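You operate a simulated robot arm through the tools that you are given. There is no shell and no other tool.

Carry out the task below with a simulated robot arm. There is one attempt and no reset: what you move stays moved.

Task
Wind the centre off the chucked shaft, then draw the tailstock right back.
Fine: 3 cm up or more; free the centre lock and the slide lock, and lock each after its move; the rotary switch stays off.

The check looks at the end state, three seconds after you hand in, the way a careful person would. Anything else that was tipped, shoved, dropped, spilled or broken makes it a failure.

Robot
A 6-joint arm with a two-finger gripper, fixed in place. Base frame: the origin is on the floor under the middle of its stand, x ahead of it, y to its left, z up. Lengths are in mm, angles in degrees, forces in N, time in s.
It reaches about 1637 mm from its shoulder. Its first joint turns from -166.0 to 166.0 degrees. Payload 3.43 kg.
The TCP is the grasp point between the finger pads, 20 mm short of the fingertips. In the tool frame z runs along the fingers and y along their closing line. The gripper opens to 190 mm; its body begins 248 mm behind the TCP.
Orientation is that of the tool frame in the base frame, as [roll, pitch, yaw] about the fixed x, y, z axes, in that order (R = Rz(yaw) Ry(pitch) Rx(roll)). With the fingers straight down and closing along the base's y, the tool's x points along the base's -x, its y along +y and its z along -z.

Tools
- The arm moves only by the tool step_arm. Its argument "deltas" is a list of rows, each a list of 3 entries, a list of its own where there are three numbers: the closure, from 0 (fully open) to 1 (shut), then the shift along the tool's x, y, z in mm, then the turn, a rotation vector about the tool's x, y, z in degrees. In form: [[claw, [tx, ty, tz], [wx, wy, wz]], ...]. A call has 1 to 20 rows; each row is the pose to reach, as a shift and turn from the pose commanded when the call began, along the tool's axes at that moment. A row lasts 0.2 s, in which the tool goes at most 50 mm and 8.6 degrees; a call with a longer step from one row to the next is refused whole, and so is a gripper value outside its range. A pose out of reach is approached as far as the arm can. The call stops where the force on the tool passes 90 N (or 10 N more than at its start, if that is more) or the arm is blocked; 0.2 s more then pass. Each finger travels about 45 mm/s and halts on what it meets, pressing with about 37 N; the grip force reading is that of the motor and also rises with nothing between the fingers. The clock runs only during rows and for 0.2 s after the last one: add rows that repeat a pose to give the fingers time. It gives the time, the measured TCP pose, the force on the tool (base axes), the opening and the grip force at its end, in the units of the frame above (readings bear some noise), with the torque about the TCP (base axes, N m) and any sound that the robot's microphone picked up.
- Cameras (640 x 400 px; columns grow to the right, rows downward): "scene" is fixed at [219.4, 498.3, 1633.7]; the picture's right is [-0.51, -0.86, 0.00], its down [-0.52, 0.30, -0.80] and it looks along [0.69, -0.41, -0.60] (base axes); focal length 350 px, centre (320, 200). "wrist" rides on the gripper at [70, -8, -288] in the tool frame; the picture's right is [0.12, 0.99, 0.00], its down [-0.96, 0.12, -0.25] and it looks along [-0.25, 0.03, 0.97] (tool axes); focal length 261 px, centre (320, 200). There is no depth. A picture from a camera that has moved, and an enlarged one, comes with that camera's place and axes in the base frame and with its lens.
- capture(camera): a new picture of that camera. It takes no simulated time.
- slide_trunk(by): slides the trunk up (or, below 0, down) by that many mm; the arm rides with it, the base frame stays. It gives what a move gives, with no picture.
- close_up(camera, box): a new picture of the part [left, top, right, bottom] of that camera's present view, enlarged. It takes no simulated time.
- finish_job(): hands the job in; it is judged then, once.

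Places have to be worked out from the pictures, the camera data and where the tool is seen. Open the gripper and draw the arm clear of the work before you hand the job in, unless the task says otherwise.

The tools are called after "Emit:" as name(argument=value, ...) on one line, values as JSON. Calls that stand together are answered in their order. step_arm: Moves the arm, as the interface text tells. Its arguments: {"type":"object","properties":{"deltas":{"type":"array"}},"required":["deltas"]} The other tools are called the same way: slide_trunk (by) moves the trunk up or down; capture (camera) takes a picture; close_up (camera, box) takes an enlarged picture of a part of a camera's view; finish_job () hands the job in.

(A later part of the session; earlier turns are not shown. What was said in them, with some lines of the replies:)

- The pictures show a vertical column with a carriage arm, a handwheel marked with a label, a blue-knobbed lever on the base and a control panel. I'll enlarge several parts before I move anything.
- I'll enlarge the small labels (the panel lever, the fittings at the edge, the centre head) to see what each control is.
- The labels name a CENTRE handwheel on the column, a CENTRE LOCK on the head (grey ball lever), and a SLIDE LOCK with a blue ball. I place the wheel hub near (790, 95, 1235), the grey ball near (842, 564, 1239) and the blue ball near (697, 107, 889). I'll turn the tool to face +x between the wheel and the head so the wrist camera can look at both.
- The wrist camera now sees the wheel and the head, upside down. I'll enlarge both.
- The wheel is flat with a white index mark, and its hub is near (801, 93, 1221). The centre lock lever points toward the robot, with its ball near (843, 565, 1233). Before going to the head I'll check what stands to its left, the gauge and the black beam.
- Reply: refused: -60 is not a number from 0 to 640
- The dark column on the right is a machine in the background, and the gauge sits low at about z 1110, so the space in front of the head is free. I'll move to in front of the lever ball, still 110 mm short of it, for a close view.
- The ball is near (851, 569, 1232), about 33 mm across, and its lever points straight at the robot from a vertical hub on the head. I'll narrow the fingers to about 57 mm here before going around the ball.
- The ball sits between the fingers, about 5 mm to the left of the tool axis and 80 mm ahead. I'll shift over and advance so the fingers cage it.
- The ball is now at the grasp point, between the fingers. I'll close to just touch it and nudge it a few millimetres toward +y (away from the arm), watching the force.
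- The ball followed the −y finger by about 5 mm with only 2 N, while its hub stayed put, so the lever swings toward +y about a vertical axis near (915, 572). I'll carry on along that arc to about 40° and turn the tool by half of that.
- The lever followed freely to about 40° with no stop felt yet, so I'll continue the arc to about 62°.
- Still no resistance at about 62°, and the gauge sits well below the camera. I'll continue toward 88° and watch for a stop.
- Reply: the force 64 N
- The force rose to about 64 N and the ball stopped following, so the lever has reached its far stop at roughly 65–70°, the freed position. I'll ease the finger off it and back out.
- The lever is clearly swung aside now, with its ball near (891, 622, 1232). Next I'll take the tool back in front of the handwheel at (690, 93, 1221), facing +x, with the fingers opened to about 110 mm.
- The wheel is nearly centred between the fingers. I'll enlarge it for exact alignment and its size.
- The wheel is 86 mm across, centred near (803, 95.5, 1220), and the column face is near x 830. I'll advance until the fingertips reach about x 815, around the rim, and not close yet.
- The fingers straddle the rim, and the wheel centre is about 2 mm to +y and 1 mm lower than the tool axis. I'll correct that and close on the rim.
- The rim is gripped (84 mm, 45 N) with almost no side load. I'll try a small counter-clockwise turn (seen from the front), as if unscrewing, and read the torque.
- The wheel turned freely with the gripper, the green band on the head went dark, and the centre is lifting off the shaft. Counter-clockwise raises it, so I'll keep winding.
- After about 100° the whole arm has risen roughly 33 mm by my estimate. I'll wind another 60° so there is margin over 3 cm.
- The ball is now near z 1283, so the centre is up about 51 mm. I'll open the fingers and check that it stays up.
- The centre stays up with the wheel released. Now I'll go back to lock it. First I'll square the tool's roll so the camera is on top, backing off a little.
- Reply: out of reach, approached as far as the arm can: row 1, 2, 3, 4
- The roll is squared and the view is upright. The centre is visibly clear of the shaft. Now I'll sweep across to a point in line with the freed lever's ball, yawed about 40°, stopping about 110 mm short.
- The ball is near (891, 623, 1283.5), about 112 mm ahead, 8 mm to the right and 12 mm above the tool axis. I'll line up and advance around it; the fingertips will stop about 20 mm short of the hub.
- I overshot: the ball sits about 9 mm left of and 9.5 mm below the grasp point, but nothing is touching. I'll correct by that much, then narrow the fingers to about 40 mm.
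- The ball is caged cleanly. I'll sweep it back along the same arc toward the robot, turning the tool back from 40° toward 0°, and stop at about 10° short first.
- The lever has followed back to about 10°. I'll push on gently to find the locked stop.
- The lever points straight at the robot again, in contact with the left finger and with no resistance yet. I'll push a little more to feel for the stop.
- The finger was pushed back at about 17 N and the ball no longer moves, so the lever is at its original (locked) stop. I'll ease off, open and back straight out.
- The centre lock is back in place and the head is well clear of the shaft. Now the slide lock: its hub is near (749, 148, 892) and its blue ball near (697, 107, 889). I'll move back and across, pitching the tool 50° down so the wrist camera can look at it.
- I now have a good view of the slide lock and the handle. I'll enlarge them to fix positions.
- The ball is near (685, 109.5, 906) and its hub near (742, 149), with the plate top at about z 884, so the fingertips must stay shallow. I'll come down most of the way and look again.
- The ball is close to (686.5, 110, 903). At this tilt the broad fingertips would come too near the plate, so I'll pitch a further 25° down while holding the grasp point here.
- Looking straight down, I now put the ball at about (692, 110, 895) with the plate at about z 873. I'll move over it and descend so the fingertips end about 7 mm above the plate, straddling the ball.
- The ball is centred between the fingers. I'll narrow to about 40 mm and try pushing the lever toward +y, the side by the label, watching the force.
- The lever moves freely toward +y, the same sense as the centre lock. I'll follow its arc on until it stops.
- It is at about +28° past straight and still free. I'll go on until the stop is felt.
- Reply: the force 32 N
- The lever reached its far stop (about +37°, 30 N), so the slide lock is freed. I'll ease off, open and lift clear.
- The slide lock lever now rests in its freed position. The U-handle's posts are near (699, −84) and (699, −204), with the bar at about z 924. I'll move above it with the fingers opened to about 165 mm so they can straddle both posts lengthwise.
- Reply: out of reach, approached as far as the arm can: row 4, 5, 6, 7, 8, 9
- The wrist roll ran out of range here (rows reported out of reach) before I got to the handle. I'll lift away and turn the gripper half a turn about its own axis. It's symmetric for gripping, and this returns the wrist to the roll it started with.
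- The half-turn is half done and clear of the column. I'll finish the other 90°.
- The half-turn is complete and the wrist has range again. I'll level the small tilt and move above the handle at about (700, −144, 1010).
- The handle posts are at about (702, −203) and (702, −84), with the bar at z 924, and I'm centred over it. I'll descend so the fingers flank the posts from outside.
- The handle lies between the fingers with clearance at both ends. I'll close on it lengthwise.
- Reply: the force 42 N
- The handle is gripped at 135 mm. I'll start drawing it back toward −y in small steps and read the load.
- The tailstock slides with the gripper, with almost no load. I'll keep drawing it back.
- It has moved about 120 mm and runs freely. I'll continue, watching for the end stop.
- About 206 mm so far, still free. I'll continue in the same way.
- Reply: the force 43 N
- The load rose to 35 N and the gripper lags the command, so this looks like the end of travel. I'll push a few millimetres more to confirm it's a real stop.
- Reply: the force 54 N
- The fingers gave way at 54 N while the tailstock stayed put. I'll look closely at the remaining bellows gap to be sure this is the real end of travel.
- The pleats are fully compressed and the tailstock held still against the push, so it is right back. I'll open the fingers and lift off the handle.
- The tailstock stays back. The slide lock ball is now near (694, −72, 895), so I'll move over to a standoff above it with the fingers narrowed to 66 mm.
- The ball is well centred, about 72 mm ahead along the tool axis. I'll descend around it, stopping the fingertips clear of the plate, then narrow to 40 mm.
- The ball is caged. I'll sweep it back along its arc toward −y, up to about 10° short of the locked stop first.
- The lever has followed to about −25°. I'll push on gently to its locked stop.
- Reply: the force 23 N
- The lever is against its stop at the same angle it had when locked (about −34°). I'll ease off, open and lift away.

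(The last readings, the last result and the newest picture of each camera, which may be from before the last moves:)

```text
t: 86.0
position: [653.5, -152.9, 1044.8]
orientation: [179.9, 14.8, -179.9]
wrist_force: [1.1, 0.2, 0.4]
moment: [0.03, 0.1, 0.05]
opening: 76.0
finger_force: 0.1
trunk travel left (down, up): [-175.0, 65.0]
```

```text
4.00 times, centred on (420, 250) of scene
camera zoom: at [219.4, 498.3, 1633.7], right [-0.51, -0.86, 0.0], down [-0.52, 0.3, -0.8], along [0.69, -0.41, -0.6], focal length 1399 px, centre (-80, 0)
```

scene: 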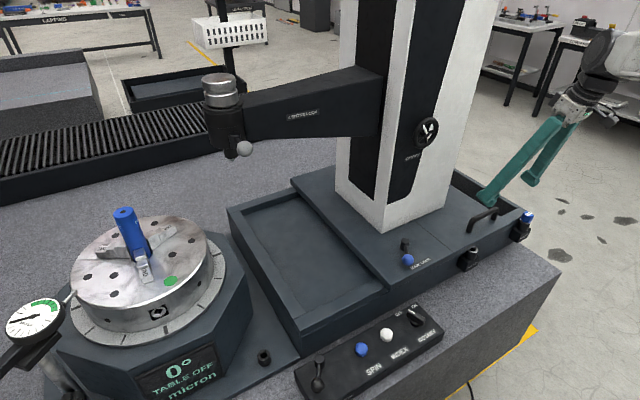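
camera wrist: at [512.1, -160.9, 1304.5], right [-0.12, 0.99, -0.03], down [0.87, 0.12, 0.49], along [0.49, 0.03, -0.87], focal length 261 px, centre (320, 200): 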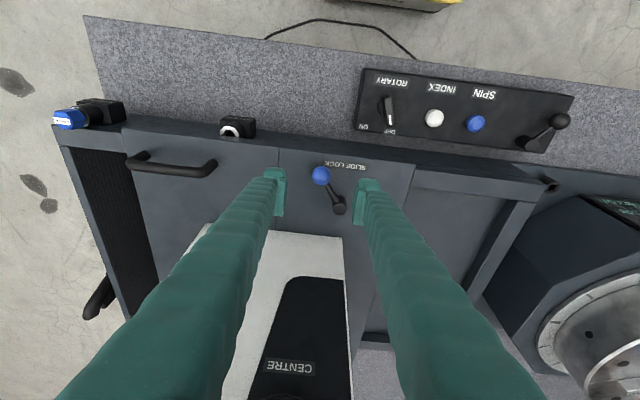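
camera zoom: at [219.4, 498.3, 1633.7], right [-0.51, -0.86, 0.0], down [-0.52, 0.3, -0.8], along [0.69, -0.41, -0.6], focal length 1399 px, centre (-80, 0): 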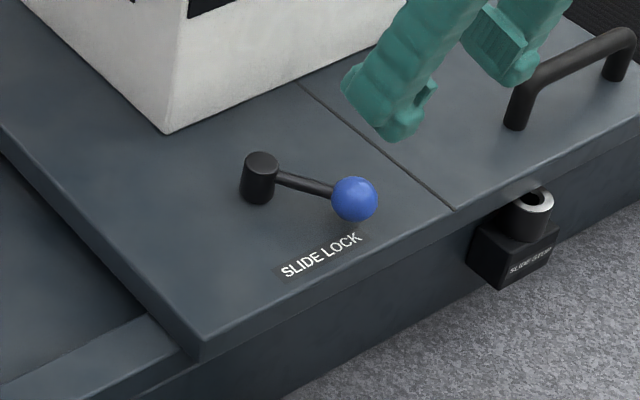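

The slide lock is back where it started relative to its label, and the rotary switch pointer is still at OFF. I'll raise the arm clear with the gripper open and then inspect everything.

Emit:
step_arm(deltas=[[0.5, [1, 8, -40], [0, 0, 0]], [0.35, [2, 16, -82], [0, 0, 0]], [0.2, [3, 25, -124], [0, 0, 0]], [0, [3, 34, -166], [0, 0, 0]], [0, [4, 42, -208], [0, 0, 0]], [0, [4, 51, -250], [0, 0, 0]], [0, [5, 60, -290], [0, 0, 0]], [0, [5, 60, -290], [0, 0, 0]]])

Emit:
capture(camera="scene")

Emit:
close_up(camera="scene", box=[180, 60, 340, 170])

Emit:
close_up(camera="scene", box=[300, 270, 460, 400])

Emit:
close_up(camera="scene", box=[380, 130, 560, 290])

Emit:
close_up(camera="scene", box=[0, 190, 240, 400])

Emit:
capture(camera="wrist")

```text
t: 87.8
position: [574.2, -91.8, 1323.1]
orientation: [180.0, 14.9, -179.9]
wrist_force: [0.2, -0.1, -0.4]
moment: [0.03, -0.02, 0.01]
opening: 190.1
finger_force: 0.1
trunk travel left (down, up): [-175.0, 65.0]
```

```text
taken
```

scene: 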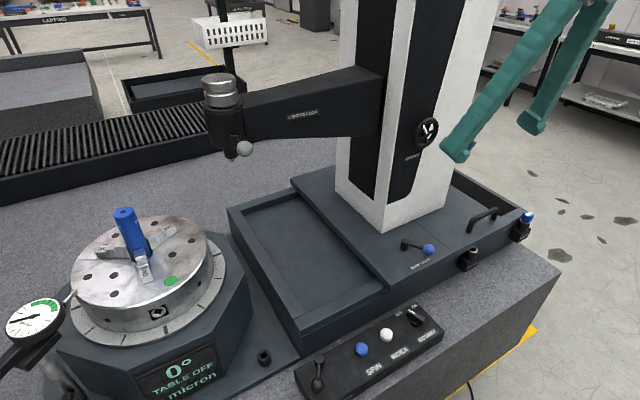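

```text
3.64 times, centred on (260, 115) of scene
camera zoom: at [219.4, 498.3, 1633.7], right [-0.51, -0.86, 0.0], down [-0.52, 0.3, -0.8], along [0.69, -0.41, -0.6], focal length 1272 px, centre (538, 509)
```

zoom: 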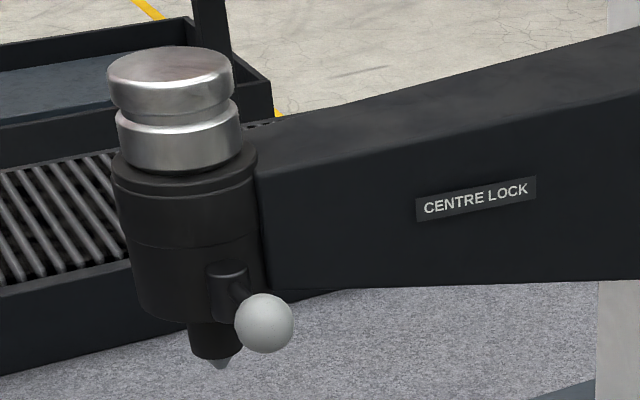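

```text
3.08 times, centred on (380, 335) of scene
camera zoom: at [219.4, 498.3, 1633.7], right [-0.51, -0.86, 0.0], down [-0.52, 0.3, -0.8], along [0.69, -0.41, -0.6], focal length 1076 px, centre (135, -215)
```

zoom: 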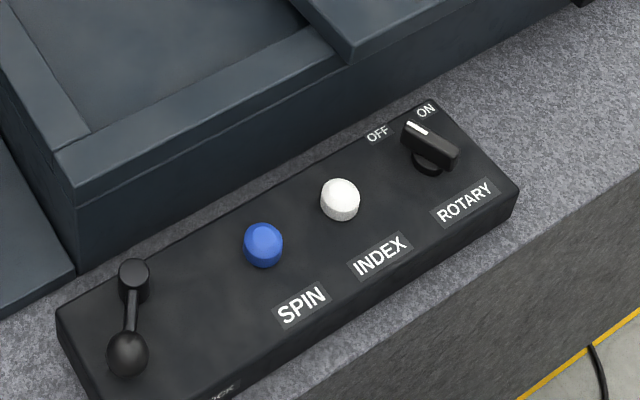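

```text
2.50 times, centred on (470, 210) of scene
camera zoom: at [219.4, 498.3, 1633.7], right [-0.51, -0.86, 0.0], down [-0.52, 0.3, -0.8], along [0.69, -0.41, -0.6], focal length 874 px, centre (-55, 175)
```

zoom: 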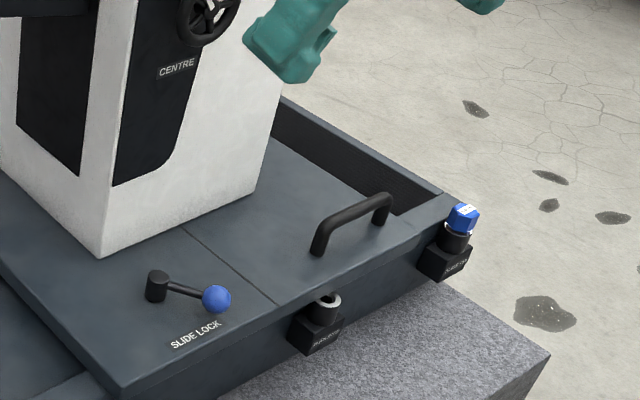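

```text
1.90 times, centred on (120, 295) of scene
camera zoom: at [219.4, 498.3, 1633.7], right [-0.51, -0.86, 0.0], down [-0.52, 0.3, -0.8], along [0.69, -0.41, -0.6], focal length 666 px, centre (701, 19)
```

zoom: 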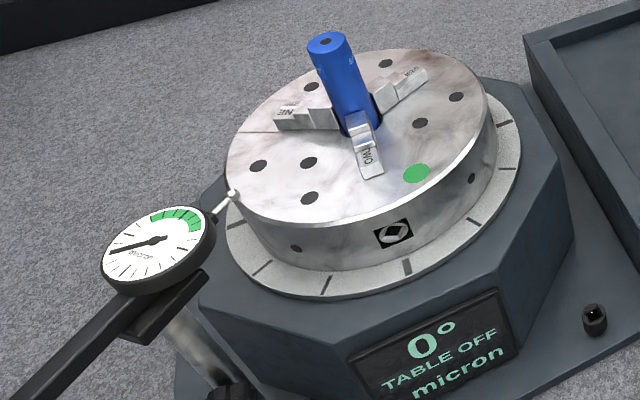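

```text
taken
camera wrist: at [432.0, -100.0, 1582.4], right [-0.12, 0.99, -0.03], down [0.87, 0.12, 0.49], along [0.49, 0.03, -0.87], focal length 261 px, centre (320, 200)
```

wrist: 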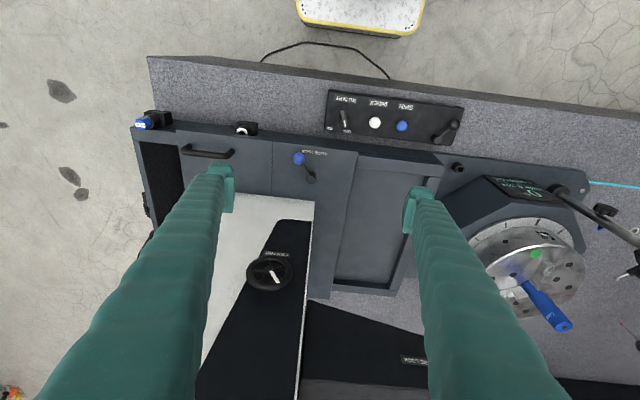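

Final check:
- The centre is about 50 mm above its starting height, and its lock lever is back at its stop.
- The tailstock is hard against its rear stop, with the slide lock lever back at its stop.
- The rotary switch and table read OFF, and the shaft, gauge and slide pin are undisturbed.

The gripper is open and the arm is clear, so I'm handing in.

Emit:
finish_job()

```text
The job is handed in.
```

The centre is wound off the shaft and the tailstock is drawn right back, with both locks set again. The job is handed in; I haven't seen the check's result.

- **Centre:** I freed the centre lock, wound the wheel counter-clockwise about 160°, and raised the centre roughly 50 mm by my estimate from the pictures. I then pushed the lock lever back against its stop.
- **Tailstock:** I freed the slide lock and drew the tailstock back about 260 mm by its handle. There it held still against a 54 N push, with the bellows compressed, so I took that as the end of travel. The slide lock lever is back against its stop.
- **Rotary switch:** I did not touch it. The pointer is still at OFF and the display reads TABLE OFF.
- **Everything else:** In the final pictures the shaft, chuck, gauge and slide pin look undisturbed. The gripper is open and the arm is clear.
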